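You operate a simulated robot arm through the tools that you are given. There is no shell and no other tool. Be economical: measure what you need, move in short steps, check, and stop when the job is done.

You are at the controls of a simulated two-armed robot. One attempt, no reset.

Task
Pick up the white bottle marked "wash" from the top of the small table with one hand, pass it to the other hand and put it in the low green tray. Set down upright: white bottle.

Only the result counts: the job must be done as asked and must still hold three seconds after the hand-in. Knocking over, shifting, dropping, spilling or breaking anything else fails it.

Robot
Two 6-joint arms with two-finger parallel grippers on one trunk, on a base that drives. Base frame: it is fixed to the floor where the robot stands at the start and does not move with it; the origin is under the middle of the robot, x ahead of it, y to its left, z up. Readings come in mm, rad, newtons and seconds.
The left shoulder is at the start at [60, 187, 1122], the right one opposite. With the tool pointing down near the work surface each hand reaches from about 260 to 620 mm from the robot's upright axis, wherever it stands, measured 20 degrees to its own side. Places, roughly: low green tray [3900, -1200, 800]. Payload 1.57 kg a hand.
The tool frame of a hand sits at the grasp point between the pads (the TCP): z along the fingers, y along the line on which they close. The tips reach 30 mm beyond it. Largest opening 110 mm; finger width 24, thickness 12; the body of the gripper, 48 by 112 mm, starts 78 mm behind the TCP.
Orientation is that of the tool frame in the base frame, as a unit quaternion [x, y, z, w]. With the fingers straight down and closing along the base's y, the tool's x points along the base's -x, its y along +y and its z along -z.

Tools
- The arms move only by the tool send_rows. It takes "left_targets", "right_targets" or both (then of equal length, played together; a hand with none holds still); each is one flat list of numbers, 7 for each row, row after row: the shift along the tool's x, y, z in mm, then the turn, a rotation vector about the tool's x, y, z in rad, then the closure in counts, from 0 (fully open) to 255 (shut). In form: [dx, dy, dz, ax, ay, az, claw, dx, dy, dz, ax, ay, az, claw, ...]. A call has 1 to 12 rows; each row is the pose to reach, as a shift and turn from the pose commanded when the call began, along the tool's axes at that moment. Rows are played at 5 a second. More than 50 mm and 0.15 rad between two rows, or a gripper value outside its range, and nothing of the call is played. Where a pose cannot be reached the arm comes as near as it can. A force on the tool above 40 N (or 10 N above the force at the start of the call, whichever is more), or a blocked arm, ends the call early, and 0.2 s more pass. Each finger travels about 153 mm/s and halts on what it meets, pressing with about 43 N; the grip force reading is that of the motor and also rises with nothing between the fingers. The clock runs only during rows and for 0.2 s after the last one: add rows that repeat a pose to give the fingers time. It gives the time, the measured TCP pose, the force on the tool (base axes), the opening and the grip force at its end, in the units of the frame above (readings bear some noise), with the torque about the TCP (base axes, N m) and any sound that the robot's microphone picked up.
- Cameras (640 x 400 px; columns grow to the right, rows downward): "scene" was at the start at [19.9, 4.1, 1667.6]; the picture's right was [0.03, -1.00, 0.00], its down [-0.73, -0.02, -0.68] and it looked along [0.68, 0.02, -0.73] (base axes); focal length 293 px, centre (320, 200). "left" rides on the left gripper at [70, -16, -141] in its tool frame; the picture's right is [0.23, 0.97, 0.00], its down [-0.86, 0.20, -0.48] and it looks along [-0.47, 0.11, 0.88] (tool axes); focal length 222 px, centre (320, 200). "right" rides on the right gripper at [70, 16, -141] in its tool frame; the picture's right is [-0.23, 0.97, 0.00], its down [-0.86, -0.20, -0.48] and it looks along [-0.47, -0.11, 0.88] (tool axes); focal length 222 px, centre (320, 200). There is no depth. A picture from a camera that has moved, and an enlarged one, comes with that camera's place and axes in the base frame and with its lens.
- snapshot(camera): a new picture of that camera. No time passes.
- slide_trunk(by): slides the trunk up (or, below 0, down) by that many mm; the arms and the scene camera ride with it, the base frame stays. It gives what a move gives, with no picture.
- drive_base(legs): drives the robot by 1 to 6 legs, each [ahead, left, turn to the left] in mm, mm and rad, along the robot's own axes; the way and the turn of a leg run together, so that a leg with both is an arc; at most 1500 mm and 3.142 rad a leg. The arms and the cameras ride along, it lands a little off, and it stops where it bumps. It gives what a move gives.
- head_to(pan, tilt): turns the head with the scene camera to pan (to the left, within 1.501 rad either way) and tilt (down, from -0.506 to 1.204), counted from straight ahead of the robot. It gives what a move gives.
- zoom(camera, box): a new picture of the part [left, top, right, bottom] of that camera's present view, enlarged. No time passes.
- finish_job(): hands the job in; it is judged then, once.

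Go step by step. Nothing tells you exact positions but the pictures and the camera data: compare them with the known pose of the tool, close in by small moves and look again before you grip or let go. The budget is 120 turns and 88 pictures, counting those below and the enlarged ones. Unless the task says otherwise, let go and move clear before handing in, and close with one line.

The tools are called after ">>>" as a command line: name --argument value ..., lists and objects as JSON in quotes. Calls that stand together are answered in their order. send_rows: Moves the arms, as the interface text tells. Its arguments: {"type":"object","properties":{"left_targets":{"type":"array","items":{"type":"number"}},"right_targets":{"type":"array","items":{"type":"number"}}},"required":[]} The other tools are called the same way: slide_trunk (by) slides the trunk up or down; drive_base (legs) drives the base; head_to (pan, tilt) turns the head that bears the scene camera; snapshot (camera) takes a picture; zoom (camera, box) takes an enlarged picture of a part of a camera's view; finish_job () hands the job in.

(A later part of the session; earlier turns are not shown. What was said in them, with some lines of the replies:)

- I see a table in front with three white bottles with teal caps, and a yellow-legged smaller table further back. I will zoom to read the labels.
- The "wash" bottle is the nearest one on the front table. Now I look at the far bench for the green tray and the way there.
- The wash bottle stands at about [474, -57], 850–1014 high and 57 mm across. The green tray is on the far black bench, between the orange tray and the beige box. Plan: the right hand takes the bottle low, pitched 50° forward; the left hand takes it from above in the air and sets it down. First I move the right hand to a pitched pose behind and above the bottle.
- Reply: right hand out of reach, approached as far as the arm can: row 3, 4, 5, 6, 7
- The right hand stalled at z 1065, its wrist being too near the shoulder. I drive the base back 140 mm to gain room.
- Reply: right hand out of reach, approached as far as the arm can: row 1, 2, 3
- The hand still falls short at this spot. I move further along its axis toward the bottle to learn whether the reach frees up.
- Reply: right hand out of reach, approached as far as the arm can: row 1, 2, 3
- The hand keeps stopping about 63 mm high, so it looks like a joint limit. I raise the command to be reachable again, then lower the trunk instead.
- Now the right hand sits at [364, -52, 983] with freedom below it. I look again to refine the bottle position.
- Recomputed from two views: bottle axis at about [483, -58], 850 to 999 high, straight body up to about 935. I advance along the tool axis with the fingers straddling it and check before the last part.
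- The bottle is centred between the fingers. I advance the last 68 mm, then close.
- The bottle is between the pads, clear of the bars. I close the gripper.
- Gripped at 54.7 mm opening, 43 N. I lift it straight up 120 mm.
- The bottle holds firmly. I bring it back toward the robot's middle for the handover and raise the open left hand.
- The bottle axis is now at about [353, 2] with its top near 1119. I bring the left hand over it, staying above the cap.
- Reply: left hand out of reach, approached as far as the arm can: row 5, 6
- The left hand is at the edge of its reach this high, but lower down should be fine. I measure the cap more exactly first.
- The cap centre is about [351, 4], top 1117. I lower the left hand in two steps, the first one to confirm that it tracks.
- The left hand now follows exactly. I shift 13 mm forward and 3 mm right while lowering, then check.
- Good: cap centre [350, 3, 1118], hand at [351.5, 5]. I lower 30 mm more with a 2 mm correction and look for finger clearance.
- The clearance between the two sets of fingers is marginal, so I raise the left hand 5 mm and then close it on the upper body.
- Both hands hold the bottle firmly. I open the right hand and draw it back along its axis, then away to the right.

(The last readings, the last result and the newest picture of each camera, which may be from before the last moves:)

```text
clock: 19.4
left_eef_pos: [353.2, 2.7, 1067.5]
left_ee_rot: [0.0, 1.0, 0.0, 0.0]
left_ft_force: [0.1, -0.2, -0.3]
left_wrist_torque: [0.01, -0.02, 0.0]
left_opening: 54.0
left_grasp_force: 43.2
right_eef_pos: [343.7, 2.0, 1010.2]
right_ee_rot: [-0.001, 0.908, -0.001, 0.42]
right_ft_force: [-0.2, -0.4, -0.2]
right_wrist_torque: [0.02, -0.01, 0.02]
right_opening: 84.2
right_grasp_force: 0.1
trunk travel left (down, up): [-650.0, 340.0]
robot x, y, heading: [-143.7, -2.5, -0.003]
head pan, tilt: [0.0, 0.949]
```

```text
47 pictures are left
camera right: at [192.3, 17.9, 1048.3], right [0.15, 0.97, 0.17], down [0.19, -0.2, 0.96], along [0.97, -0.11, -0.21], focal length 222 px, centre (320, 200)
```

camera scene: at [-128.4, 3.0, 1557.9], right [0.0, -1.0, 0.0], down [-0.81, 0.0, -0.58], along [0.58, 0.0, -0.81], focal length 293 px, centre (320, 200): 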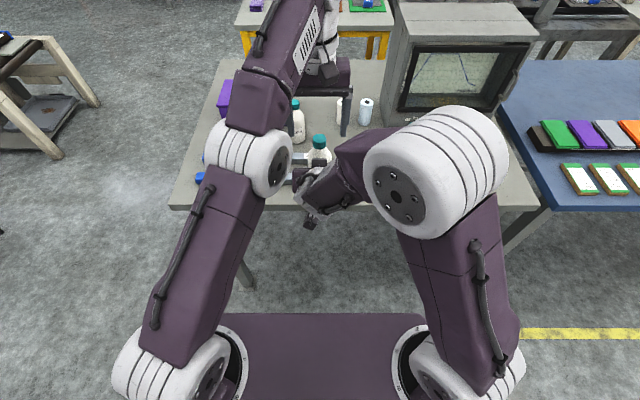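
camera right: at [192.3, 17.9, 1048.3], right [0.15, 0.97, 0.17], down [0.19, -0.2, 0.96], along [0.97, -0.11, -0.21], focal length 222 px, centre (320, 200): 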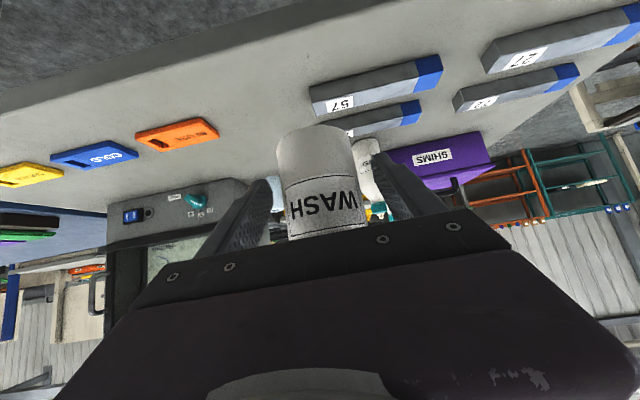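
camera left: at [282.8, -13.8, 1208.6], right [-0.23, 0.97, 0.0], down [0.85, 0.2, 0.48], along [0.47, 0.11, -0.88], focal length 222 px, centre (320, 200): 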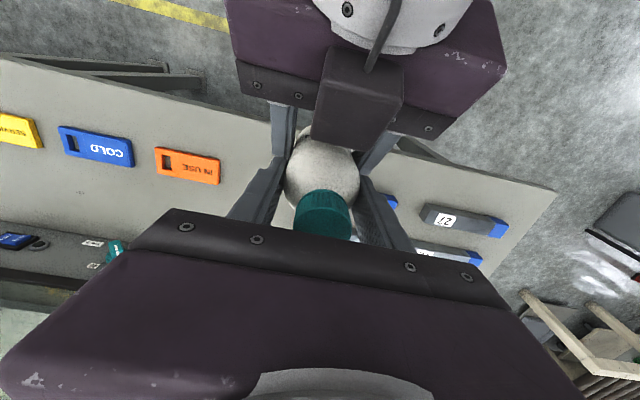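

The left hand holds it alone. I withdraw the right hand.

>>> send_rows --right_targets '[0, 0, -30, 0, 0, 0, 60, 0, 0, -60, 0, 0, 0, 60, 0, 0, -95, 0, 0, 0, 60, 0, -45, -95, 0, 0, 0, 60, 0, -90, -95, 0, 0, 0, 60, 0, -135, -95, 0, 0, 0, 60, 0, -170, -95, 0, 0, 0, 60]'

>>> snapshot --camera "right"

>>> snapshot --camera "scene"

```text
clock: 21.1
left_eef_pos: [353.6, 1.5, 1066.5]
left_ee_rot: [-0.001, 1.0, 0.0, 0.0]
left_ft_force: [-1.3, 0.1, 0.6]
left_wrist_torque: [0.01, -0.03, 0.02]
left_opening: 54.4
left_grasp_force: 42.7
right_eef_pos: [287.7, -166.4, 1083.4]
right_ee_rot: [0.0, 0.908, -0.001, 0.419]
right_ft_force: [-0.4, -1.1, 0.6]
right_wrist_torque: [-0.03, 0.02, 0.0]
right_opening: 84.0
right_grasp_force: 0.0
right hand out of reach, approached as far as the arm can: row 6, 7
trunk travel left (down, up): [-650.0, 340.0]
robot x, y, heading: [-145.2, -0.5, 0.0]
head pan, tilt: [0.0, 0.949]
```

```text
46 pictures are left
camera right: at [134.6, -149.5, 1122.1], right [0.15, 0.97, 0.17], down [0.19, -0.2, 0.96], along [0.97, -0.11, -0.22], focal length 222 px, centre (320, 200)
```

right: 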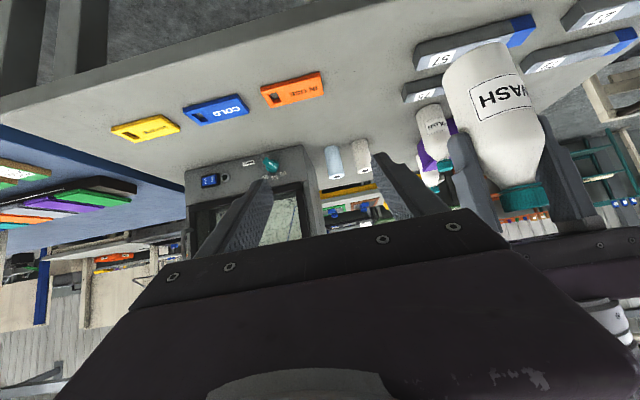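

```text
45 pictures are left
camera scene: at [-128.4, 0.9, 1557.9], right [0.0, -1.0, 0.0], down [-0.81, 0.0, -0.58], along [0.58, 0.0, -0.81], focal length 293 px, centre (320, 200)
```

scene: 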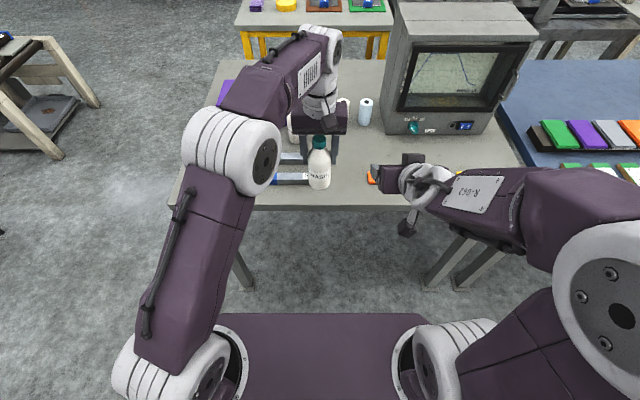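

The handover worked: the left hand alone holds the bottle upright. I fold the right arm back to its start posture and bring the left hand to a comfortable carrying place.

>>> send_rows --right_targets '[5, 0, 10, 0, 0.145, 0, 60, 10, 0, 20, 0, 0.29, 0, 60, 14, 0, 29, 0, 0.435, 0, 60, 19, 0, 39, 0, 0.58, 0, 60, 24, 0, 49, 0, 0.725, 0, 60, 29, 0, 59, 0, 0.87, 0, 60, 29, 0, 59, 0, 0.87, 0, 60]' --left_targets '[5, 20, 0, 0, 0, 0, 255, 12, 40, 0, 0, 0, 0, 255, 20, 60, 0, 0, 0, 0, 255, 30, 90, 0, 0, 0, 0, 255, 40, 120, 0, 0, 0, 0, 255, 46, 140, 0, 0, 0, 0, 255, 46, 140, 0, 0, 0, 0, 255]'

>>> head_to --pan 0.9 --tilt 0.6

>>> snapshot --camera "scene"

```text
clock: 22.6
left_eef_pos: [303.6, 142.8, 1069.0]
left_ee_rot: [-0.001, 1.0, 0.0, 0.0]
left_ft_force: [0.5, -1.1, -2.5]
left_wrist_torque: [0.02, -0.05, -0.02]
left_opening: 54.5
left_grasp_force: 43.4
right_eef_pos: [312.6, -167.0, 1024.0]
right_ee_rot: [-0.001, 1.0, -0.002, -0.002]
right_ft_force: [0.3, 0.6, 0.5]
right_wrist_torque: [0.0, -0.04, 0.02]
right_opening: 84.4
right_grasp_force: 0.0
right hand out of reach, approached as far as the arm can: row 1, 2
trunk travel left (down, up): [-650.0, 340.0]
robot x, y, heading: [-141.5, 3.6, 0.004]
head pan, tilt: [0.0, 0.949]
```

```text
clock: 23.9
left_eef_pos: [305.2, 143.1, 1069.0]
left_ee_rot: [0.0, 1.0, 0.0, 0.0]
left_ft_force: [0.0, 0.4, -3.3]
left_wrist_torque: [-0.03, -0.01, 0.01]
left_opening: 54.3
left_grasp_force: 43.3
right_eef_pos: [314.0, -166.7, 1023.1]
right_ee_rot: [-0.001, 1.0, -0.002, -0.002]
right_ft_force: [0.1, 0.5, 0.3]
right_wrist_torque: [-0.01, 0.0, -0.01]
right_opening: 84.1
right_grasp_force: 0.0
trunk travel left (down, up): [-650.0, 340.0]
robot x, y, heading: [-139.3, -1.7, 0.003]
head pan, tilt: [0.901, 0.6]
```

```text
44 pictures are left
camera scene: at [-146.4, 71.2, 1586.3], right [0.78, -0.62, 0.0], down [-0.35, -0.44, -0.82], along [0.51, 0.65, -0.57], focal length 293 px, centre (320, 200)
```

scene: 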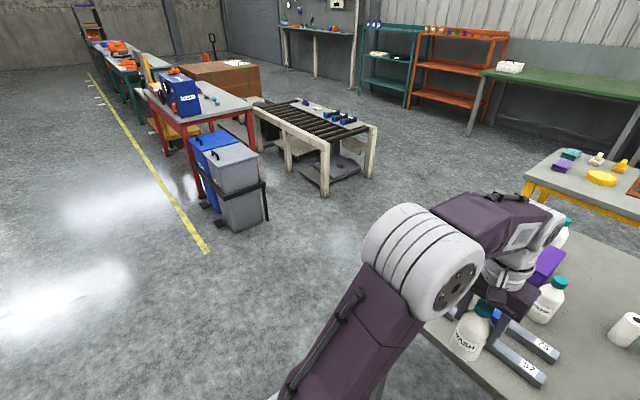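

The corridor between the tables (y up to about 440) and the bins/conveyor (y from about 1880) is wide enough. I drive left to y ≈ 1120, then ahead.

>>> drive_base --legs '[[-60, 0, 0], [0, 1120, 0], [1300, 0, 0]]'

>>> head_to --pan -0.2 --tilt 0.5

>>> snapshot --camera "scene"

```text
clock: 36.3
left_eef_pos: [1569.0, 1244.0, 1068.1]
left_ee_rot: [0.003, 1.0, 0.0, 0.0]
left_ft_force: [-0.5, 0.7, -3.1]
left_wrist_torque: [0.0, -0.01, 0.0]
left_opening: 53.9
left_grasp_force: 43.2
right_eef_pos: [1573.2, 934.2, 1023.2]
right_ee_rot: [0.002, 1.0, -0.002, -0.002]
right_ft_force: [0.6, 0.4, 0.0]
right_wrist_torque: [0.0, 0.01, 0.02]
right_opening: 84.2
right_grasp_force: 0.1
trunk travel left (down, up): [-650.0, 340.0]
robot x, y, heading: [1122.1, 1105.1, -0.006]
head pan, tilt: [0.901, 0.6]
```

```text
clock: 37.7
left_eef_pos: [1567.9, 1244.2, 1068.8]
left_ee_rot: [0.003, 1.0, -0.001, 0.0]
left_ft_force: [-0.5, 0.9, -2.5]
left_wrist_torque: [0.03, -0.01, 0.02]
left_opening: 54.1
left_grasp_force: 42.7
right_eef_pos: [1575.0, 935.9, 1023.3]
right_ee_rot: [0.002, 1.0, -0.002, -0.002]
right_ft_force: [0.0, 0.0, 0.1]
right_wrist_torque: [0.0, -0.01, 0.0]
right_opening: 84.3
right_grasp_force: 0.0
trunk travel left (down, up): [-650.0, 340.0]
robot x, y, heading: [1118.8, 1103.6, 0.001]
head pan, tilt: [-0.201, 0.499]
```

```text
43 pictures are left
camera scene: at [1149.4, 1088.5, 1595.4], right [-0.2, -0.98, 0.0], down [-0.47, 0.1, -0.88], along [0.86, -0.18, -0.48], focal length 293 px, centre (320, 200)
```

scene: 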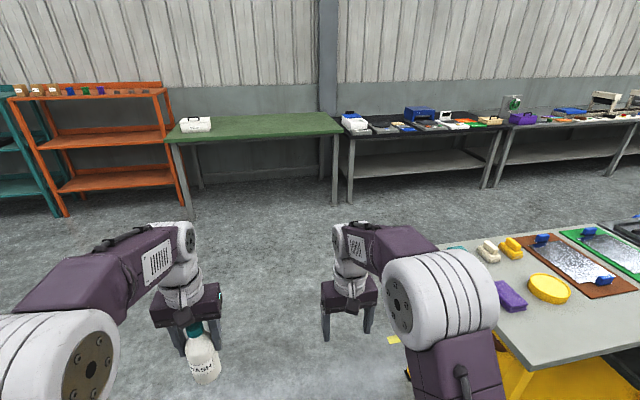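

The floor ahead is clear. I drive on past the yellow table to x ≈ 2850 and then halfway to the right, then look again.

>>> drive_base --legs '[[1500, 0, 0], [230, 0, 0], [0, -1000, 0]]'

>>> head_to --pan -0.75 --tilt 0.5

>>> snapshot --camera "scene"

>>> head_to --pan -1.5 --tilt 0.7

>>> snapshot --camera "scene"

```text
clock: 51.1
left_eef_pos: [3301.6, 285.8, 1069.2]
left_ee_rot: [-0.01, 1.0, 0.0, 0.0]
left_ft_force: [0.7, -0.1, -1.5]
left_wrist_torque: [0.0, -0.02, 0.0]
left_opening: 54.2
left_grasp_force: 43.2
right_eef_pos: [3313.9, -22.7, 1023.1]
right_ee_rot: [-0.01, 1.0, -0.002, -0.002]
right_ft_force: [-0.3, -0.1, 0.0]
right_wrist_torque: [0.0, 0.02, -0.03]
right_opening: 84.4
right_grasp_force: 0.2
trunk travel left (down, up): [-650.0, 340.0]
robot x, y, heading: [2856.3, 134.4, 0.015]
head pan, tilt: [-0.201, 0.499]
```

```text
clock: 52.0
left_eef_pos: [3301.1, 286.3, 1069.4]
left_ee_rot: [-0.01, 1.0, -0.001, -0.001]
left_ft_force: [0.0, -0.1, -2.1]
left_wrist_torque: [0.02, 0.0, 0.0]
left_opening: 54.0
left_grasp_force: 43.4
right_eef_pos: [3314.5, -22.8, 1022.8]
right_ee_rot: [-0.01, 1.0, -0.001, -0.002]
right_ft_force: [-0.2, 0.2, -1.0]
right_wrist_torque: [0.01, -0.01, -0.01]
right_opening: 84.1
right_grasp_force: 0.1
trunk travel left (down, up): [-650.0, 340.0]
robot x, y, heading: [2855.1, 133.9, 0.02]
head pan, tilt: [-0.75, 0.499]
```

```text
42 pictures are left
camera scene: at [2864.2, 75.9, 1595.4], right [-0.67, -0.75, 0.0], down [-0.36, 0.32, -0.88], along [0.65, -0.59, -0.48], focal length 293 px, centre (320, 200)
```

scene: 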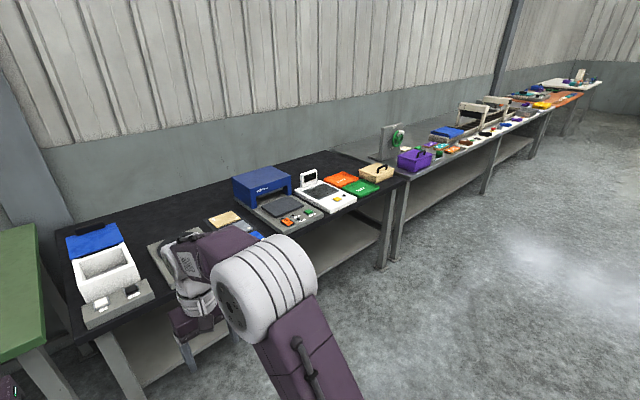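

```text
clock: 53.1
left_eef_pos: [3301.0, 286.6, 1068.4]
left_ee_rot: [-0.01, 1.0, 0.0, 0.0]
left_ft_force: [0.4, 0.0, -3.1]
left_wrist_torque: [-0.01, -0.01, -0.05]
left_opening: 53.8
left_grasp_force: 42.6
right_eef_pos: [3314.6, -22.9, 1023.2]
right_ee_rot: [-0.009, 1.0, -0.002, -0.002]
right_ft_force: [-1.0, -0.1, -0.2]
right_wrist_torque: [-0.01, 0.01, -0.04]
right_opening: 84.4
right_grasp_force: 0.0
trunk travel left (down, up): [-650.0, 340.0]
robot x, y, heading: [2857.2, 138.6, 0.021]
head pan, tilt: [-1.499, 0.7]
```

```text
41 pictures are left
camera scene: at [2804.2, 51.7, 1577.7], right [-1.0, -0.09, 0.0], down [-0.06, 0.64, -0.77], along [0.07, -0.76, -0.64], focal length 293 px, centre (320, 200)
```

scene: 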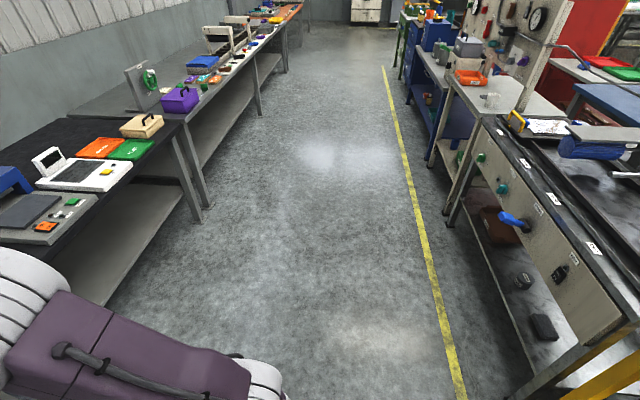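

The aisle is clear, and the tray is at about [3915, -1200], the bench's front edge near x = 3740. I strafe right to stand before it and take back the small heading error.

>>> drive_base --legs '[[0, -1485, -0.02]]'

>>> head_to --pan 0.1 --tilt 0.6

>>> snapshot --camera "scene"

```text
clock: 60.5
left_eef_pos: [3307.2, -1222.0, 1068.7]
left_ee_rot: [0.009, 1.0, -0.001, 0.0]
left_ft_force: [-0.4, 0.4, -2.9]
left_wrist_torque: [0.0, 0.03, 0.01]
left_opening: 53.9
left_grasp_force: 43.7
right_eef_pos: [3310.7, -1531.3, 1022.7]
right_ee_rot: [0.009, 1.0, -0.002, -0.002]
right_ft_force: [-0.1, -1.1, -0.3]
right_wrist_torque: [0.0, -0.01, -0.01]
right_opening: 84.1
right_grasp_force: 0.1
trunk travel left (down, up): [-650.0, 340.0]
robot x, y, heading: [2856.1, -1355.3, -0.016]
head pan, tilt: [-1.499, 0.7]
```

```text
clock: 62.2
left_eef_pos: [3308.1, -1221.4, 1068.7]
left_ee_rot: [0.008, 1.0, 0.0, 0.001]
left_ft_force: [0.1, 1.3, -3.4]
left_wrist_torque: [-0.04, -0.03, 0.04]
left_opening: 54.2
left_grasp_force: 43.2
right_eef_pos: [3312.0, -1531.2, 1024.5]
right_ee_rot: [0.009, 1.0, -0.002, -0.001]
right_ft_force: [0.2, 0.4, -0.9]
right_wrist_torque: [-0.03, 0.03, 0.02]
right_opening: 84.0
right_grasp_force: 0.0
trunk travel left (down, up): [-650.0, 340.0]
robot x, y, heading: [2859.9, -1356.7, -0.02]
head pan, tilt: [0.099, 0.6]
```

```text
40 pictures are left
camera scene: at [2886.5, -1345.7, 1586.3], right [0.08, -1.0, 0.0], down [-0.56, -0.05, -0.82], along [0.82, 0.07, -0.57], focal length 293 px, centre (320, 200)
```

scene: 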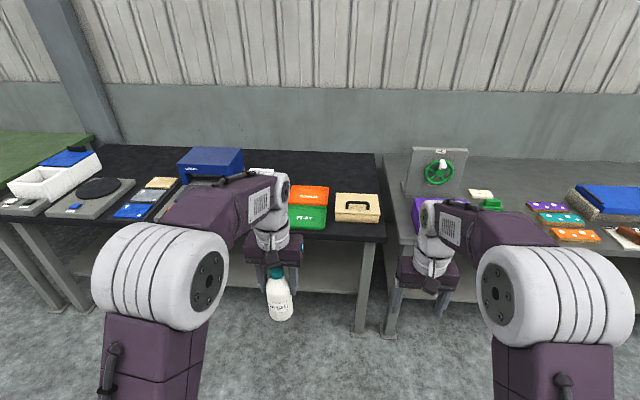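

The orange and green trays and the beige box are in view beyond the left hand. I zoom on the tray.

>>> zoom --camera "scene" --box '[240, 165, 400, 265]'

```text
4.00 times, centred on (320, 215) of scene
camera zoom: at [2886.5, -1345.7, 1586.3], right [0.08, -1.0, 0.0], down [-0.56, -0.05, -0.82], along [0.82, 0.07, -0.57], focal length 1173 px, centre (320, 140)
```

zoom: 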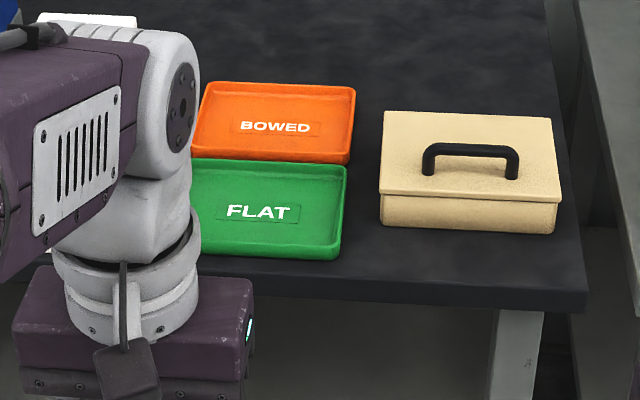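

The green tray ("FLAT") spans about x 3798–3959, y −1293 to −1105. I first pull the right hand back and up so it stays clear of the things on the bench, then drive to the bench.

>>> send_rows --right_targets '[40, 0, -25, 0, 0, 0, 60, 75, 0, -50, 0, 0, 0, 60, 100, 0, -80, 0, 0, 0, 60, 100, 0, -80, 0, 0, 0, 60]'

>>> drive_base --legs '[[430, 16, 0.02]]'

>>> head_to --pan 0.0 --tilt 0.95

>>> snapshot --camera "scene"

>>> snapshot --camera "left"

```text
clock: 63.2
left_eef_pos: [3308.9, -1220.9, 1069.8]
left_ee_rot: [0.009, 1.0, 0.0, -0.001]
left_ft_force: [0.7, 0.5, -3.4]
left_wrist_torque: [-0.01, 0.0, -0.01]
left_opening: 54.0
left_grasp_force: 43.2
right_eef_pos: [3210.7, -1528.0, 1101.7]
right_ee_rot: [0.008, 1.0, -0.002, -0.001]
right_ft_force: [-0.4, -0.5, 0.4]
right_wrist_torque: [0.02, 0.01, -0.01]
right_opening: 84.0
right_grasp_force: 0.1
trunk travel left (down, up): [-650.0, 340.0]
robot x, y, heading: [2857.7, -1355.8, -0.018]
head pan, tilt: [0.099, 0.6]
```

```text
clock: 65.9
left_eef_pos: [3744.3, -1200.0, 1069.3]
left_ee_rot: [0.0, 1.0, 0.0, 0.0]
left_ft_force: [0.4, 0.6, -2.4]
left_wrist_torque: [-0.03, -0.01, -0.02]
left_opening: 53.9
left_grasp_force: 43.6
right_eef_pos: [3651.1, -1508.6, 1102.1]
right_ee_rot: [0.0, 1.0, -0.001, -0.001]
right_ft_force: [0.2, 0.2, 0.1]
right_wrist_torque: [-0.02, 0.0, 0.02]
right_opening: 84.4
right_grasp_force: 0.1
trunk travel left (down, up): [-650.0, 340.0]
robot x, y, heading: [3298.7, -1345.0, -0.003]
head pan, tilt: [0.099, 0.6]
```

```text
clock: 66.7
left_eef_pos: [3744.3, -1200.4, 1069.3]
left_ee_rot: [0.0, 1.0, 0.0, -0.001]
left_ft_force: [0.0, -0.5, -2.8]
left_wrist_torque: [-0.02, -0.01, 0.0]
left_opening: 54.1
left_grasp_force: 43.3
right_eef_pos: [3651.8, -1509.0, 1102.2]
right_ee_rot: [0.0, 1.0, -0.001, -0.001]
right_ft_force: [-0.2, 0.3, 0.1]
right_wrist_torque: [0.0, 0.0, 0.02]
right_opening: 84.1
right_grasp_force: 0.1
trunk travel left (down, up): [-650.0, 340.0]
robot x, y, heading: [3296.1, -1345.2, -0.003]
head pan, tilt: [0.0, 0.949]
```

```text
38 pictures are left
camera scene: at [3309.9, -1341.4, 1558.0], right [0.0, -1.0, 0.0], down [-0.81, 0.0, -0.58], along [0.58, 0.0, -0.81], focal length 293 px, centre (320, 200)
```

scene: 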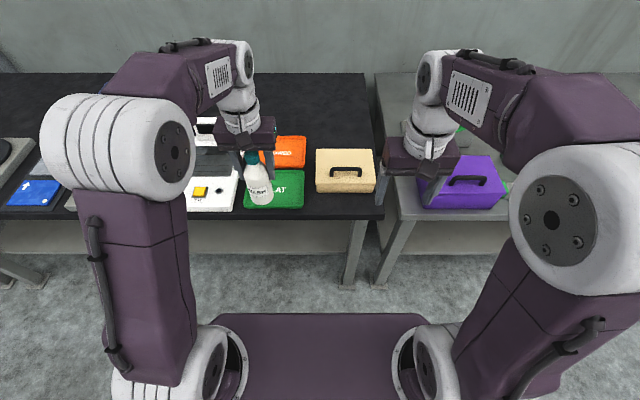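

```text
37 pictures are left
camera left: at [3674.0, -1216.7, 1210.5], right [-0.23, 0.97, 0.0], down [0.86, 0.2, 0.48], along [0.47, 0.11, -0.88], focal length 222 px, centre (320, 200)
```

left: 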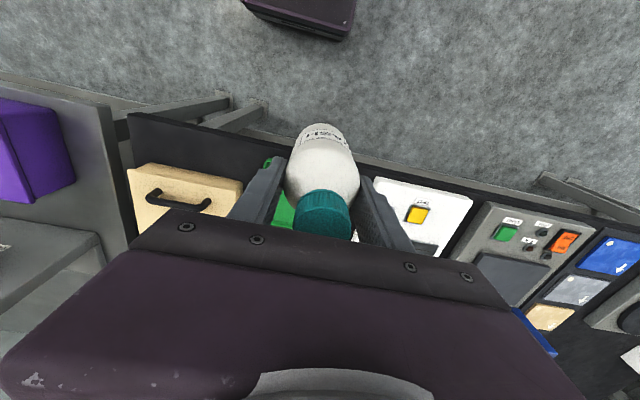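

Now the bottle hangs in front of the tray. I zoom to fix the tray's corners.

>>> zoom --camera "scene" --box '[200, 130, 328, 210]'

```text
5.00 times, centred on (264, 170) of scene
camera zoom: at [3309.9, -1341.4, 1558.0], right [0.0, -1.0, 0.0], down [-0.81, 0.0, -0.58], along [0.58, 0.0, -0.81], focal length 1466 px, centre (600, 350)
```

zoom: 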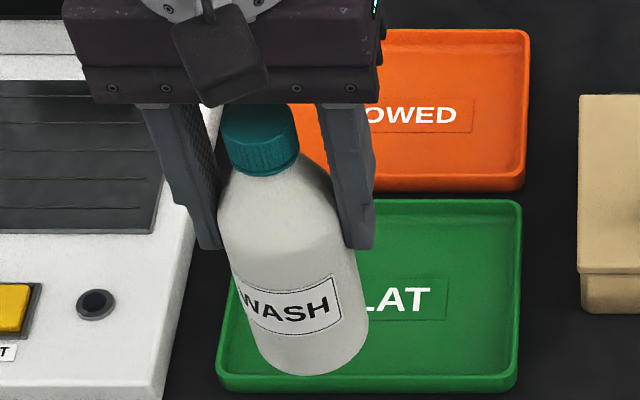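

Tray centre is about [3888, -1196]; bottle now at x ≈ 3742. I drive 90 mm ahead, then make up the rest with the arm.

>>> drive_base --legs '[[90, 0, 0]]'

>>> send_rows --left_targets '[-28, 1, 0, 0, 0, 0, 255, -56, 2, 0, 0, 0, 0, 255, -56, 2, 0, 0, 0, 0, 255]'

>>> zoom --camera "scene" --box '[200, 130, 360, 230]'

>>> snapshot --camera "left"

>>> snapshot --camera "right"

```text
clock: 67.8
left_eef_pos: [3835.0, -1200.6, 1068.8]
left_ee_rot: [0.0, 1.0, -0.001, 0.0]
left_ft_force: [0.2, -0.3, -2.2]
left_wrist_torque: [0.0, 0.03, -0.01]
left_opening: 54.1
left_grasp_force: 43.3
right_eef_pos: [3741.9, -1508.1, 1100.8]
right_ee_rot: [0.001, 1.0, -0.002, -0.002]
right_ft_force: [0.4, 0.4, -0.4]
right_wrist_torque: [-0.01, -0.01, -0.02]
right_opening: 84.4
right_grasp_force: 0.0
trunk travel left (down, up): [-650.0, 340.0]
robot x, y, heading: [3385.8, -1344.7, -0.001]
head pan, tilt: [0.0, 0.949]
```

```text
clock: 68.6
left_eef_pos: [3890.0, -1198.9, 1069.3]
left_ee_rot: [0.0, 1.0, 0.001, 0.0]
left_ft_force: [-0.2, -0.3, -3.2]
left_wrist_torque: [0.02, -0.01, 0.01]
left_opening: 54.0
left_grasp_force: 42.7
right_eef_pos: [3740.4, -1506.6, 1103.5]
right_ee_rot: [0.0, 1.0, -0.002, -0.001]
right_ft_force: [0.1, -0.1, -0.5]
right_wrist_torque: [-0.04, -0.02, 0.04]
right_opening: 84.2
right_grasp_force: 0.0
trunk travel left (down, up): [-650.0, 340.0]
robot x, y, heading: [3388.9, -1345.1, -0.003]
head pan, tilt: [0.0, 0.949]
```

```text
4.00 times, centred on (280, 180) of scene
camera zoom: at [3399.2, -1341.4, 1557.9], right [0.0, -1.0, 0.0], down [-0.81, 0.0, -0.58], along [0.58, 0.0, -0.81], focal length 1173 px, centre (480, 280)
```

zoom: 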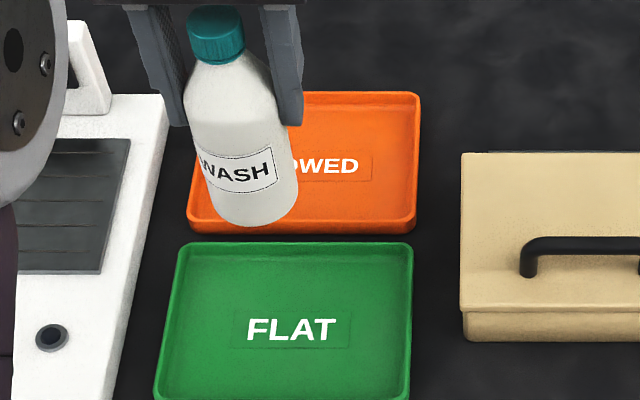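

```text
34 pictures are left
camera left: at [3819.8, -1214.1, 1210.4], right [-0.23, 0.97, 0.0], down [0.86, 0.2, 0.48], along [0.47, 0.11, -0.88], focal length 222 px, centre (320, 200)
```

left: 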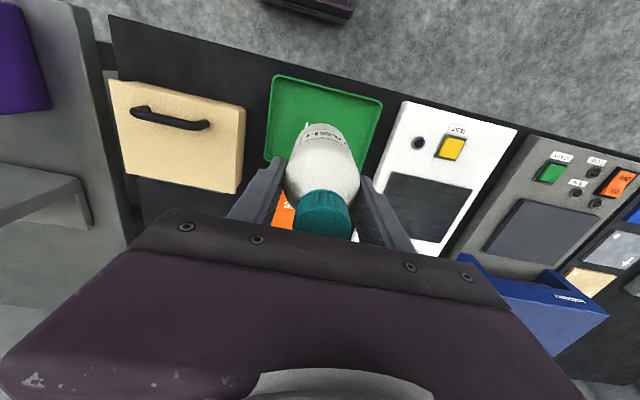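

```text
33 pictures are left
camera right: at [3672.2, -1491.5, 1243.4], right [0.23, 0.97, 0.0], down [0.86, -0.2, 0.48], along [0.46, -0.11, -0.88], focal length 222 px, centre (320, 200)
```

right: 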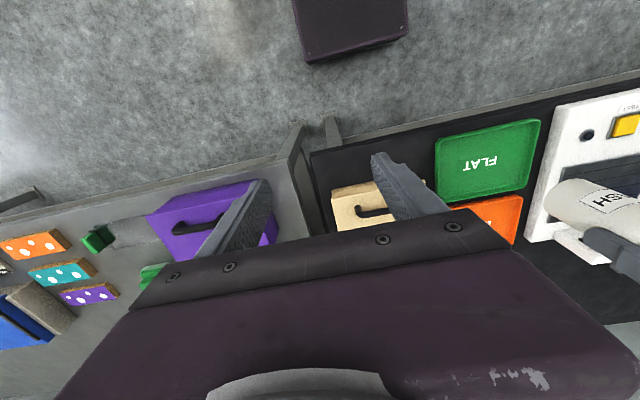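

Tray centre by both cameras: about [3896, -1196]; the bottle axis is at about 3887. I shift 8 mm forward and lower 125 mm, then look.

>>> send_rows --left_targets '[-8, 3, 0, 0, 0, 0, 255, -8, 3, 35, 0, 0, 0, 255, -8, 3, 70, 0, 0, 0, 255, -8, 3, 105, 0, 0, 0, 255, -8, 3, 125, 0, 0, 0, 255, -8, 3, 125, 0, 0, 0, 255]'

>>> zoom --camera "scene" --box '[200, 140, 360, 240]'

>>> snapshot --camera "left"

>>> zoom --camera "right" --box '[400, 80, 640, 230]'

```text
clock: 70.0
left_eef_pos: [3898.1, -1195.3, 943.5]
left_ee_rot: [0.0, 1.0, 0.0, 0.0]
left_ft_force: [-0.3, 0.4, -3.1]
left_wrist_torque: [0.01, -0.02, 0.03]
left_opening: 54.0
left_grasp_force: 43.0
right_eef_pos: [3741.5, -1506.8, 1102.4]
right_ee_rot: [0.001, 1.0, -0.002, -0.002]
right_ft_force: [-0.2, -0.1, 0.6]
right_wrist_torque: [0.03, -0.02, -0.02]
right_opening: 84.4
right_grasp_force: 0.0
trunk travel left (down, up): [-650.0, 340.0]
robot x, y, heading: [3386.6, -1342.3, 0.001]
head pan, tilt: [0.0, 0.949]
```

```text
4.00 times, centred on (280, 190) of scene
camera zoom: at [3400.2, -1341.4, 1557.9], right [0.0, -1.0, 0.0], down [-0.81, 0.0, -0.58], along [0.58, 0.0, -0.81], focal length 1173 px, centre (480, 240)
```

zoom: 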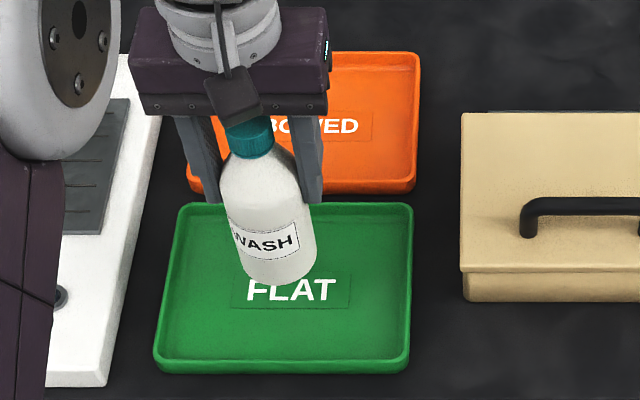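

```text
31 pictures are left
camera left: at [3828.2, -1211.3, 1085.0], right [-0.23, 0.97, 0.0], down [0.86, 0.2, 0.48], along [0.47, 0.11, -0.88], focal length 222 px, centre (320, 200)
```

left: 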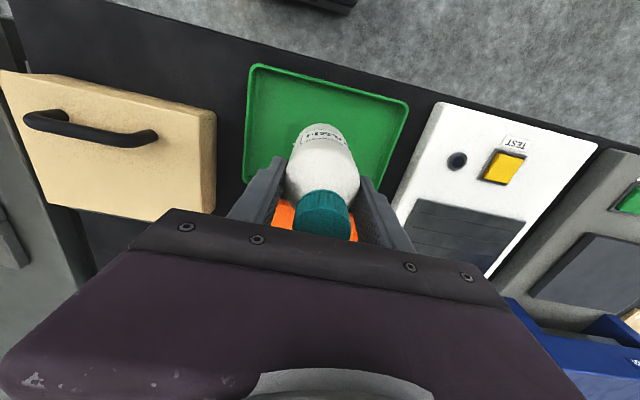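

```text
2.67 times, centred on (520, 155) of right
camera zoom: at [3673.0, -1491.4, 1243.2], right [0.23, 0.97, 0.0], down [0.86, -0.2, 0.48], along [0.46, -0.11, -0.88], focal length 592 px, centre (-213, 320)
```

zoom: 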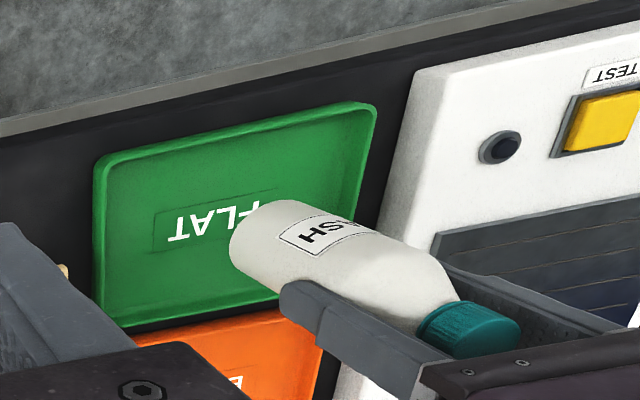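

The bottle hangs over the tray's floor with its bottom near z 845; the floor is near 805. I lower 28 mm more, then feel for contact in small steps.

>>> send_rows --left_targets '[0, 0, 14, 0, 0, 0, 255, 0, 0, 28, 0, 0, 0, 255, 0, 0, 28, 0, 0, 0, 255]'

>>> zoom --camera "right" --box '[400, 80, 640, 230]'

>>> zoom --camera "scene" --box '[200, 140, 360, 240]'

```text
clock: 70.8
left_eef_pos: [3898.4, -1195.6, 914.8]
left_ee_rot: [0.001, 1.0, 0.0, 0.001]
left_ft_force: [-0.1, -0.4, -2.9]
left_wrist_torque: [0.02, -0.02, 0.02]
left_opening: 54.2
left_grasp_force: 42.9
right_eef_pos: [3741.4, -1507.8, 1102.9]
right_ee_rot: [0.001, 1.0, -0.002, -0.002]
right_ft_force: [0.2, -0.6, 0.6]
right_wrist_torque: [0.01, 0.02, -0.01]
right_opening: 84.4
right_grasp_force: 0.1
trunk travel left (down, up): [-650.0, 340.0]
robot x, y, heading: [3389.1, -1340.9, 0.004]
head pan, tilt: [0.0, 0.949]
```

```text
2.67 times, centred on (520, 155) of right
camera zoom: at [3672.9, -1491.5, 1243.2], right [0.23, 0.97, 0.0], down [0.86, -0.2, 0.48], along [0.46, -0.11, -0.88], focal length 592 px, centre (-213, 320)
```

zoom: 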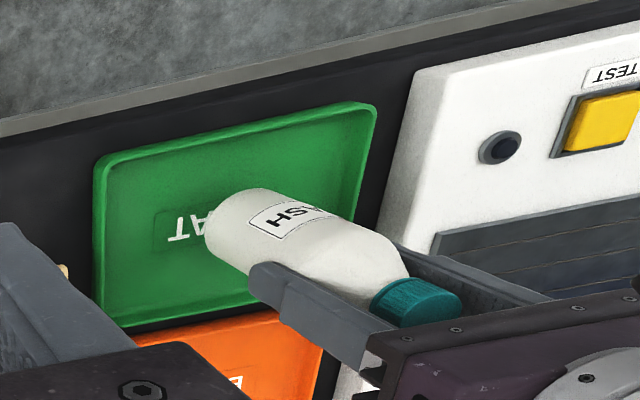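

```text
4.00 times, centred on (280, 190) of scene
camera zoom: at [3400.1, -1341.4, 1557.9], right [0.0, -1.0, 0.0], down [-0.81, 0.0, -0.58], along [0.58, 0.0, -0.81], focal length 1173 px, centre (480, 240)
```

zoom: 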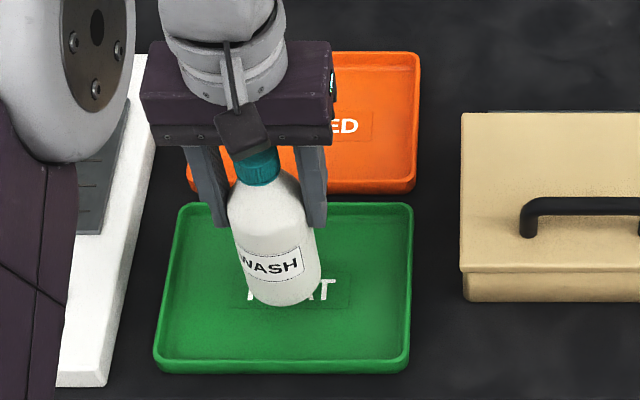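

The bottom is at about 820 now. I go down in small steps watching the force.

>>> send_rows --left_targets '[0, 0, 3, 0, 0, 0, 255, 0, 0, 6, 0, 0, 0, 255, 0, 0, 8, 0, 0, 0, 255, 0, 0, 8, 0, 0, 0, 255]'

>>> send_rows --left_targets '[0, 0, 2, 0, 0, 0, 255, 0, 0, 3, 0, 0, 0, 255, 0, 0, 3, 0, 0, 0, 255]'

```text
clock: 71.8
left_eef_pos: [3900.4, -1196.2, 907.3]
left_ee_rot: [0.0, 1.0, 0.0, 0.0]
left_ft_force: [-0.1, 0.2, -2.9]
left_wrist_torque: [-0.02, 0.01, 0.0]
left_opening: 53.8
left_grasp_force: 42.4
right_eef_pos: [3741.9, -1509.8, 1102.3]
right_ee_rot: [0.001, 1.0, -0.002, -0.001]
right_ft_force: [-0.4, 0.1, 0.2]
right_wrist_torque: [-0.01, 0.03, 0.02]
right_opening: 84.1
right_grasp_force: 0.0
trunk travel left (down, up): [-650.0, 340.0]
robot x, y, heading: [3385.5, -1343.4, 0.001]
head pan, tilt: [0.0, 0.949]
```

```text
clock: 72.6
left_eef_pos: [3899.2, -1197.5, 904.4]
left_ee_rot: [0.0, 1.0, 0.0, 0.0]
left_ft_force: [-0.3, -0.7, -2.2]
left_wrist_torque: [0.0, -0.01, 0.02]
left_opening: 54.1
left_grasp_force: 42.8
right_eef_pos: [3742.1, -1508.5, 1100.9]
right_ee_rot: [0.001, 1.0, -0.002, -0.002]
right_ft_force: [-0.5, -0.3, 0.1]
right_wrist_torque: [-0.03, 0.01, 0.0]
right_opening: 84.3
right_grasp_force: 0.0
trunk travel left (down, up): [-650.0, 340.0]
robot x, y, heading: [3384.5, -1349.8, -0.0]
head pan, tilt: [0.0, 0.949]
```

No contact yet (force is still only the bottle's weight). I go on in 3 mm steps.

>>> send_rows --left_targets '[0, 0, 1.5, 0, 0, 0, 255, 0, 0, 3, 0, 0, 0, 255, 0, 0, 3, 0, 0, 0, 255]'

>>> send_rows --left_targets '[0, 0, 1, 0, 0, 0, 255, 0, 0, 2, 0, 0, 0, 255, 0, 0, 2, 0, 0, 0, 255]'

>>> zoom --camera "scene" --box '[230, 165, 310, 215]'

>>> zoom --camera "right" --box '[440, 110, 600, 210]'

```text
clock: 73.4
left_eef_pos: [3900.3, -1195.5, 901.9]
left_ee_rot: [-0.001, 1.0, 0.0, -0.001]
left_ft_force: [-0.1, 0.2, -2.7]
left_wrist_torque: [-0.05, -0.02, -0.01]
left_opening: 54.2
left_grasp_force: 43.5
right_eef_pos: [3741.0, -1508.9, 1102.4]
right_ee_rot: [0.001, 1.0, -0.002, -0.002]
right_ft_force: [-0.4, -0.1, 0.2]
right_wrist_torque: [0.0, 0.01, -0.01]
right_opening: 84.3
right_grasp_force: 0.2
trunk travel left (down, up): [-650.0, 340.0]
robot x, y, heading: [3386.4, -1345.0, 0.001]
head pan, tilt: [0.0, 0.949]
```

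```text
clock: 74.2
left_eef_pos: [3898.1, -1195.5, 900.3]
left_ee_rot: [-0.001, 1.0, 0.0, 0.0]
left_ft_force: [-0.3, -0.9, -2.7]
left_wrist_torque: [0.01, 0.0, -0.01]
left_opening: 54.3
left_grasp_force: 43.1
right_eef_pos: [3741.9, -1508.1, 1101.3]
right_ee_rot: [0.001, 1.0, -0.002, -0.002]
right_ft_force: [0.3, -0.5, 0.6]
right_wrist_torque: [-0.04, 0.0, -0.02]
right_opening: 84.1
right_grasp_force: 0.1
trunk travel left (down, up): [-650.0, 340.0]
robot x, y, heading: [3386.2, -1344.2, 0.001]
head pan, tilt: [0.0, 0.949]
```

```text
8.00 times, centred on (270, 190) of scene
camera zoom: at [3400.4, -1341.4, 1557.9], right [0.0, -1.0, 0.0], down [-0.81, 0.0, -0.58], along [0.58, 0.0, -0.81], focal length 2345 px, centre (720, 280)
```

zoom: 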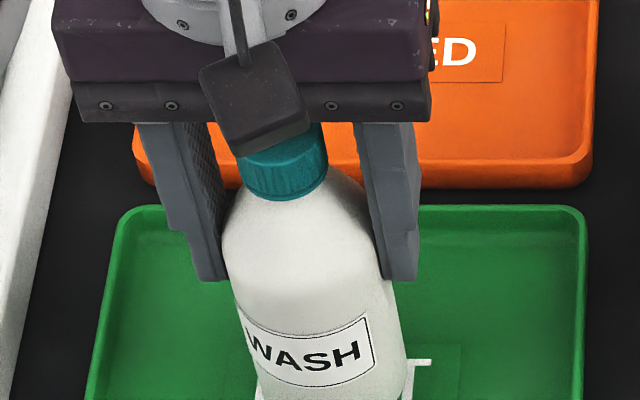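

```text
4.00 times, centred on (520, 160) of right
camera zoom: at [3673.2, -1491.4, 1243.2], right [0.23, 0.97, 0.0], down [0.86, -0.2, 0.48], along [0.46, -0.11, -0.88], focal length 888 px, centre (-480, 360)
```

zoom: 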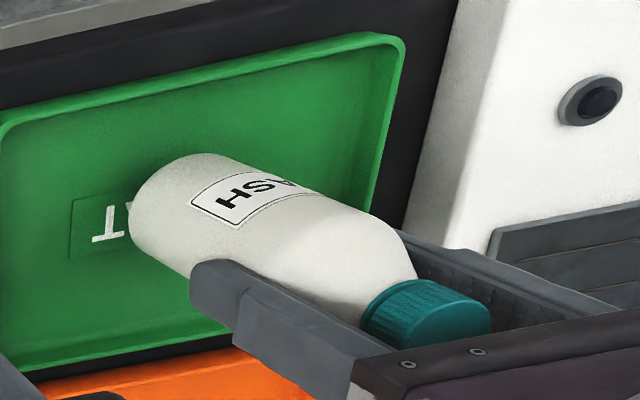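

Still free; I continue in small steps.

>>> send_rows --left_targets '[0, 0, 1.5, 0, 0, 0, 255, 0, 0, 3, 0, 0, 0, 255, 0, 0, 3, 0, 0, 0, 255]'

>>> send_rows --left_targets '[0, 0, 1.5, 0, 0, 0, 255, 0, 0, 3, 0, 0, 0, 255, 0, 0, 3, 0, 0, 0, 255]'

>>> zoom --camera "scene" --box '[230, 190, 310, 240]'

```text
clock: 75.0
left_eef_pos: [3898.3, -1196.8, 896.2]
left_ee_rot: [0.0, 1.0, -0.001, -0.001]
left_ft_force: [0.1, 0.2, -2.5]
left_wrist_torque: [0.0, 0.0, 0.02]
left_opening: 53.9
left_grasp_force: 43.1
right_eef_pos: [3742.3, -1509.2, 1102.5]
right_ee_rot: [0.001, 1.0, -0.001, -0.002]
right_ft_force: [0.4, 0.2, -0.1]
right_wrist_torque: [0.01, 0.01, 0.02]
right_opening: 84.0
right_grasp_force: 0.1
trunk travel left (down, up): [-650.0, 340.0]
robot x, y, heading: [3385.3, -1341.2, -0.002]
head pan, tilt: [0.0, 0.949]
```

```text
clock: 75.8
left_eef_pos: [3899.0, -1197.4, 893.5]
left_ee_rot: [0.0, 1.0, 0.0, 0.0]
left_ft_force: [0.8, -0.1, -2.2]
left_wrist_torque: [-0.01, 0.01, 0.02]
left_opening: 54.3
left_grasp_force: 43.2
right_eef_pos: [3741.2, -1508.6, 1102.8]
right_ee_rot: [0.001, 1.0, -0.002, -0.002]
right_ft_force: [0.5, 0.4, 0.5]
right_wrist_torque: [0.02, -0.02, 0.0]
right_opening: 84.2
right_grasp_force: 0.1
trunk travel left (down, up): [-650.0, 340.0]
robot x, y, heading: [3389.2, -1348.6, -0.0]
head pan, tilt: [0.0, 0.949]
```

```text
8.00 times, centred on (270, 215) of scene
camera zoom: at [3400.4, -1341.4, 1557.9], right [0.0, -1.0, 0.0], down [-0.81, 0.0, -0.58], along [0.58, 0.0, -0.81], focal length 2345 px, centre (720, 80)
```

zoom: 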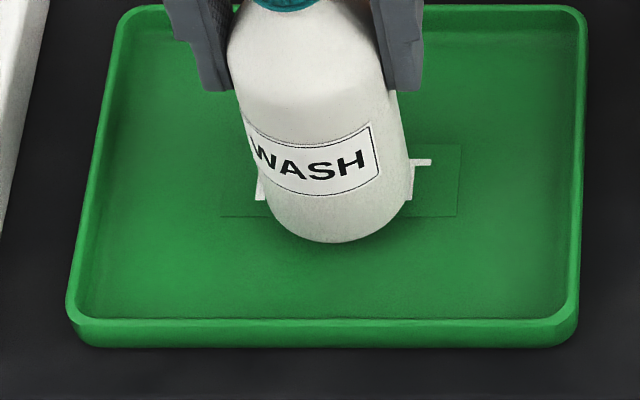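

The bottom is at about 800 with a tight contact shadow. I continue gently.

>>> send_rows --left_targets '[0, 0, 1.5, 0, 0, 0, 255, 0, 0, 3, 0, 0, 0, 255, 0, 0, 3, 0, 0, 0, 255]'

>>> send_rows --left_targets '[0, 0, 1.5, 0, 0, 0, 255, 0, 0, 3, 0, 0, 0, 255, 0, 0, 3, 0, 0, 0, 255]'

```text
clock: 76.6
left_eef_pos: [3899.3, -1197.3, 891.2]
left_ee_rot: [0.0, 1.0, 0.0, 0.0]
left_ft_force: [0.4, -0.4, -1.8]
left_wrist_torque: [0.0, 0.01, 0.0]
left_opening: 53.9
left_grasp_force: 43.0
right_eef_pos: [3741.7, -1509.1, 1102.1]
right_ee_rot: [0.001, 1.0, -0.001, -0.002]
right_ft_force: [0.4, 0.4, 0.3]
right_wrist_torque: [-0.03, -0.01, 0.0]
right_opening: 84.1
right_grasp_force: 0.1
trunk travel left (down, up): [-650.0, 340.0]
robot x, y, heading: [3385.0, -1339.3, 0.003]
head pan, tilt: [0.0, 0.949]
```

```text
clock: 77.4
left_eef_pos: [3899.2, -1196.8, 887.6]
left_ee_rot: [0.0, 1.0, 0.0, 0.0]
left_ft_force: [0.2, -0.2, -3.0]
left_wrist_torque: [-0.03, -0.01, -0.02]
left_opening: 54.3
left_grasp_force: 42.8
right_eef_pos: [3742.7, -1508.4, 1101.3]
right_ee_rot: [0.001, 1.0, -0.002, -0.002]
right_ft_force: [0.3, 0.5, 0.4]
right_wrist_torque: [-0.02, -0.04, 0.0]
right_opening: 84.3
right_grasp_force: 0.1
trunk travel left (down, up): [-650.0, 340.0]
robot x, y, heading: [3388.9, -1347.6, -0.005]
head pan, tilt: [0.0, 0.949]
```

>>> send_rows --left_targets '[0, 0, 1.5, 0, 0, 0, 255, 0, 0, 3, 0, 0, 0, 255, 0, 0, 3, 0, 0, 0, 255]'

>>> send_rows --left_targets '[0, 0, 1, 0, 0, 0, 255, 0, 0, 2, 0, 0, 0, 255, 0, 0, 2, 0, 0, 0, 255]'

>>> zoom --camera "scene" --box '[230, 190, 310, 240]'

>>> zoom --camera "right" --box '[440, 110, 600, 210]'

```text
clock: 78.2
left_eef_pos: [3899.3, -1196.5, 883.2]
left_ee_rot: [0.0, 1.0, 0.0, -0.001]
left_ft_force: [0.1, -0.4, -2.9]
left_wrist_torque: [0.0, -0.02, -0.03]
left_opening: 54.1
left_grasp_force: 43.0
right_eef_pos: [3742.1, -1508.6, 1102.5]
right_ee_rot: [0.001, 1.0, -0.002, -0.002]
right_ft_force: [0.1, -0.2, 0.1]
right_wrist_torque: [0.01, 0.01, 0.0]
right_opening: 83.9
right_grasp_force: 0.1
trunk travel left (down, up): [-650.0, 340.0]
robot x, y, heading: [3386.4, -1343.3, -0.003]
head pan, tilt: [0.0, 0.949]
```

```text
clock: 79.0
left_eef_pos: [3899.0, -1195.4, 882.8]
left_ee_rot: [0.0, 1.0, 0.001, 0.0]
left_ft_force: [-0.2, -0.6, 4.9]
left_wrist_torque: [-0.1, 0.14, 0.02]
left_opening: 54.2
left_grasp_force: 43.0
right_eef_pos: [3740.2, -1507.3, 1102.5]
right_ee_rot: [0.001, 1.0, -0.002, -0.002]
right_ft_force: [-0.1, 0.3, 0.3]
right_wrist_torque: [0.01, -0.01, -0.03]
right_opening: 84.3
right_grasp_force: 0.2
trunk travel left (down, up): [-650.0, 340.0]
robot x, y, heading: [3388.2, -1345.3, 0.002]
head pan, tilt: [0.0, 0.949]
```

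```text
8.00 times, centred on (270, 215) of scene
camera zoom: at [3399.0, -1341.9, 1558.0], right [0.0, -1.0, 0.0], down [-0.81, 0.0, -0.58], along [0.58, 0.0, -0.81], focal length 2345 px, centre (720, 80)
```

zoom: 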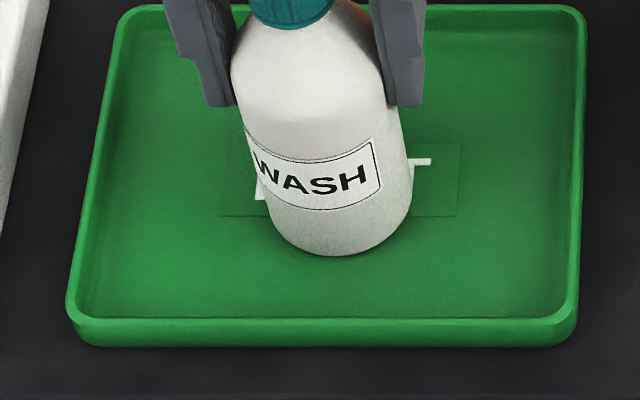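

```text
4.00 times, centred on (520, 160) of right
camera zoom: at [3672.0, -1491.8, 1243.5], right [0.23, 0.97, 0.0], down [0.86, -0.2, 0.48], along [0.46, -0.11, -0.88], focal length 888 px, centre (-480, 360)
```

zoom: 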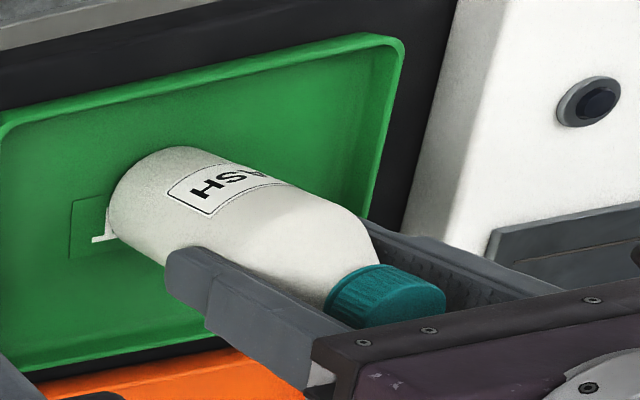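

Contact: the force has gone from -2.9 to +4.9 N at TCP z 882.8. The bottle stands on the tray floor, so I open the fingers.

>>> send_rows --left_targets '[0, 0, 0, 0, 0, 0, 135, 0, 0, 0, 0, 0, 0, 110, 0, 0, 0, 0, 0, 0, 60, 0, 0, 0, 0, 0, 0, 40, 0, 0, 0, 0, 0, 0, 40]'

>>> zoom --camera "scene" --box '[200, 140, 360, 240]'

```text
clock: 80.2
left_eef_pos: [3899.6, -1195.5, 881.8]
left_ee_rot: [-0.001, 1.0, 0.0, -0.001]
left_ft_force: [0.6, 0.7, 0.0]
left_wrist_torque: [0.0, 0.0, -0.01]
left_opening: 92.7
left_grasp_force: 0.1
right_eef_pos: [3742.9, -1508.1, 1102.2]
right_ee_rot: [0.0, 1.0, -0.002, -0.001]
right_ft_force: [-0.5, -0.4, 0.1]
right_wrist_torque: [0.01, 0.0, 0.0]
right_opening: 84.0
right_grasp_force: 0.0
trunk travel left (down, up): [-650.0, 340.0]
robot x, y, heading: [3386.7, -1339.9, -0.003]
head pan, tilt: [0.0, 0.949]
```

```text
4.00 times, centred on (280, 190) of scene
camera zoom: at [3399.9, -1341.5, 1557.9], right [0.0, -1.0, 0.0], down [-0.81, 0.0, -0.58], along [0.58, 0.0, -0.81], focal length 1173 px, centre (480, 240)
```

zoom: 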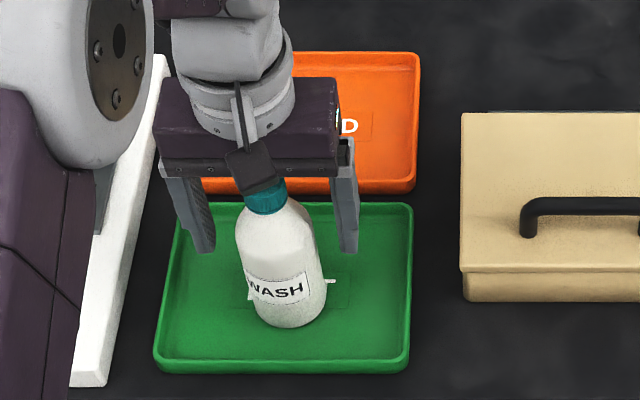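

The bottle stands free and upright between the open fingers. I raise the left hand straight up.

>>> send_rows --left_targets '[0, 0, -20, 0, 0, 0, 40, 0, 0, -60, 0, 0, 0, 40, 0, 0, -105, 0, 0, 0, 40, 0, 0, -150, 0, 0, 0, 40, 0, 0, -190, 0, 0, 0, 40, 0, 0, -190, 0, 0, 0, 40]'

>>> zoom --camera "scene" --box '[200, 140, 360, 240]'

>>> zoom --camera "right" --box '[400, 80, 640, 230]'

```text
clock: 81.6
left_eef_pos: [3899.7, -1194.5, 1073.1]
left_ee_rot: [-0.001, 1.0, 0.0, -0.001]
left_ft_force: [0.9, -0.5, 0.5]
left_wrist_torque: [0.02, 0.04, 0.01]
left_opening: 92.8
left_grasp_force: 0.0
right_eef_pos: [3742.0, -1508.8, 1102.0]
right_ee_rot: [0.001, 1.0, -0.002, -0.001]
right_ft_force: [0.5, -0.5, -0.8]
right_wrist_torque: [-0.01, -0.02, 0.05]
right_opening: 84.1
right_grasp_force: 0.1
trunk travel left (down, up): [-650.0, 340.0]
robot x, y, heading: [3385.5, -1344.0, 0.001]
head pan, tilt: [0.0, 0.949]
```

```text
4.00 times, centred on (280, 190) of scene
camera zoom: at [3400.3, -1341.4, 1557.9], right [0.0, -1.0, 0.0], down [-0.81, 0.0, -0.58], along [0.58, 0.0, -0.81], focal length 1173 px, centre (480, 240)
```

zoom: 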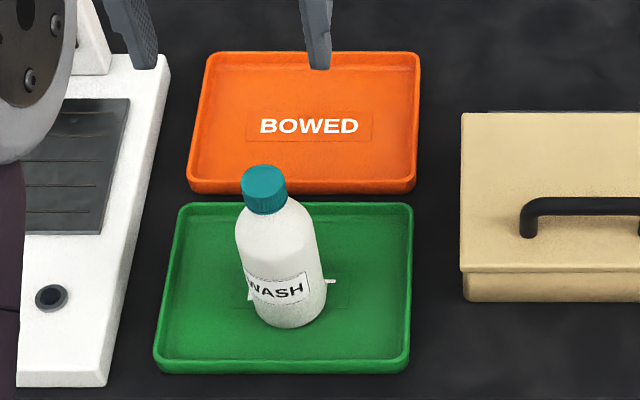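

```text
2.67 times, centred on (520, 155) of right
camera zoom: at [3673.1, -1491.4, 1243.2], right [0.23, 0.97, 0.0], down [0.86, -0.2, 0.48], along [0.46, -0.11, -0.88], focal length 592 px, centre (-213, 320)
```

zoom: 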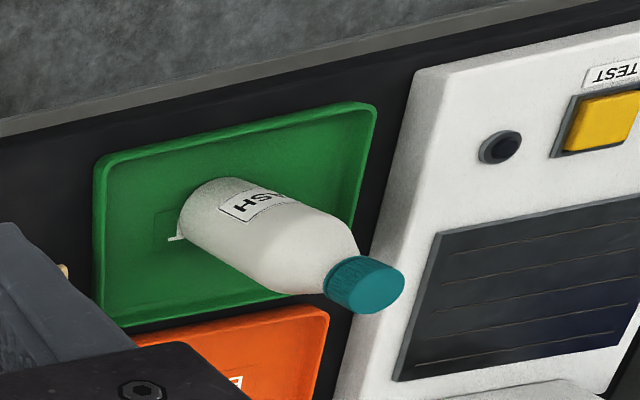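

The wash bottle stands upright in the green tray, both hands are clear, and nothing else has moved. I hand in.

>>> finish_job

```text
The job is handed in.
```

The white "wash" bottle was picked up by the right hand, passed to the left in the air, and now stands upright in the low green tray with both hands clear.
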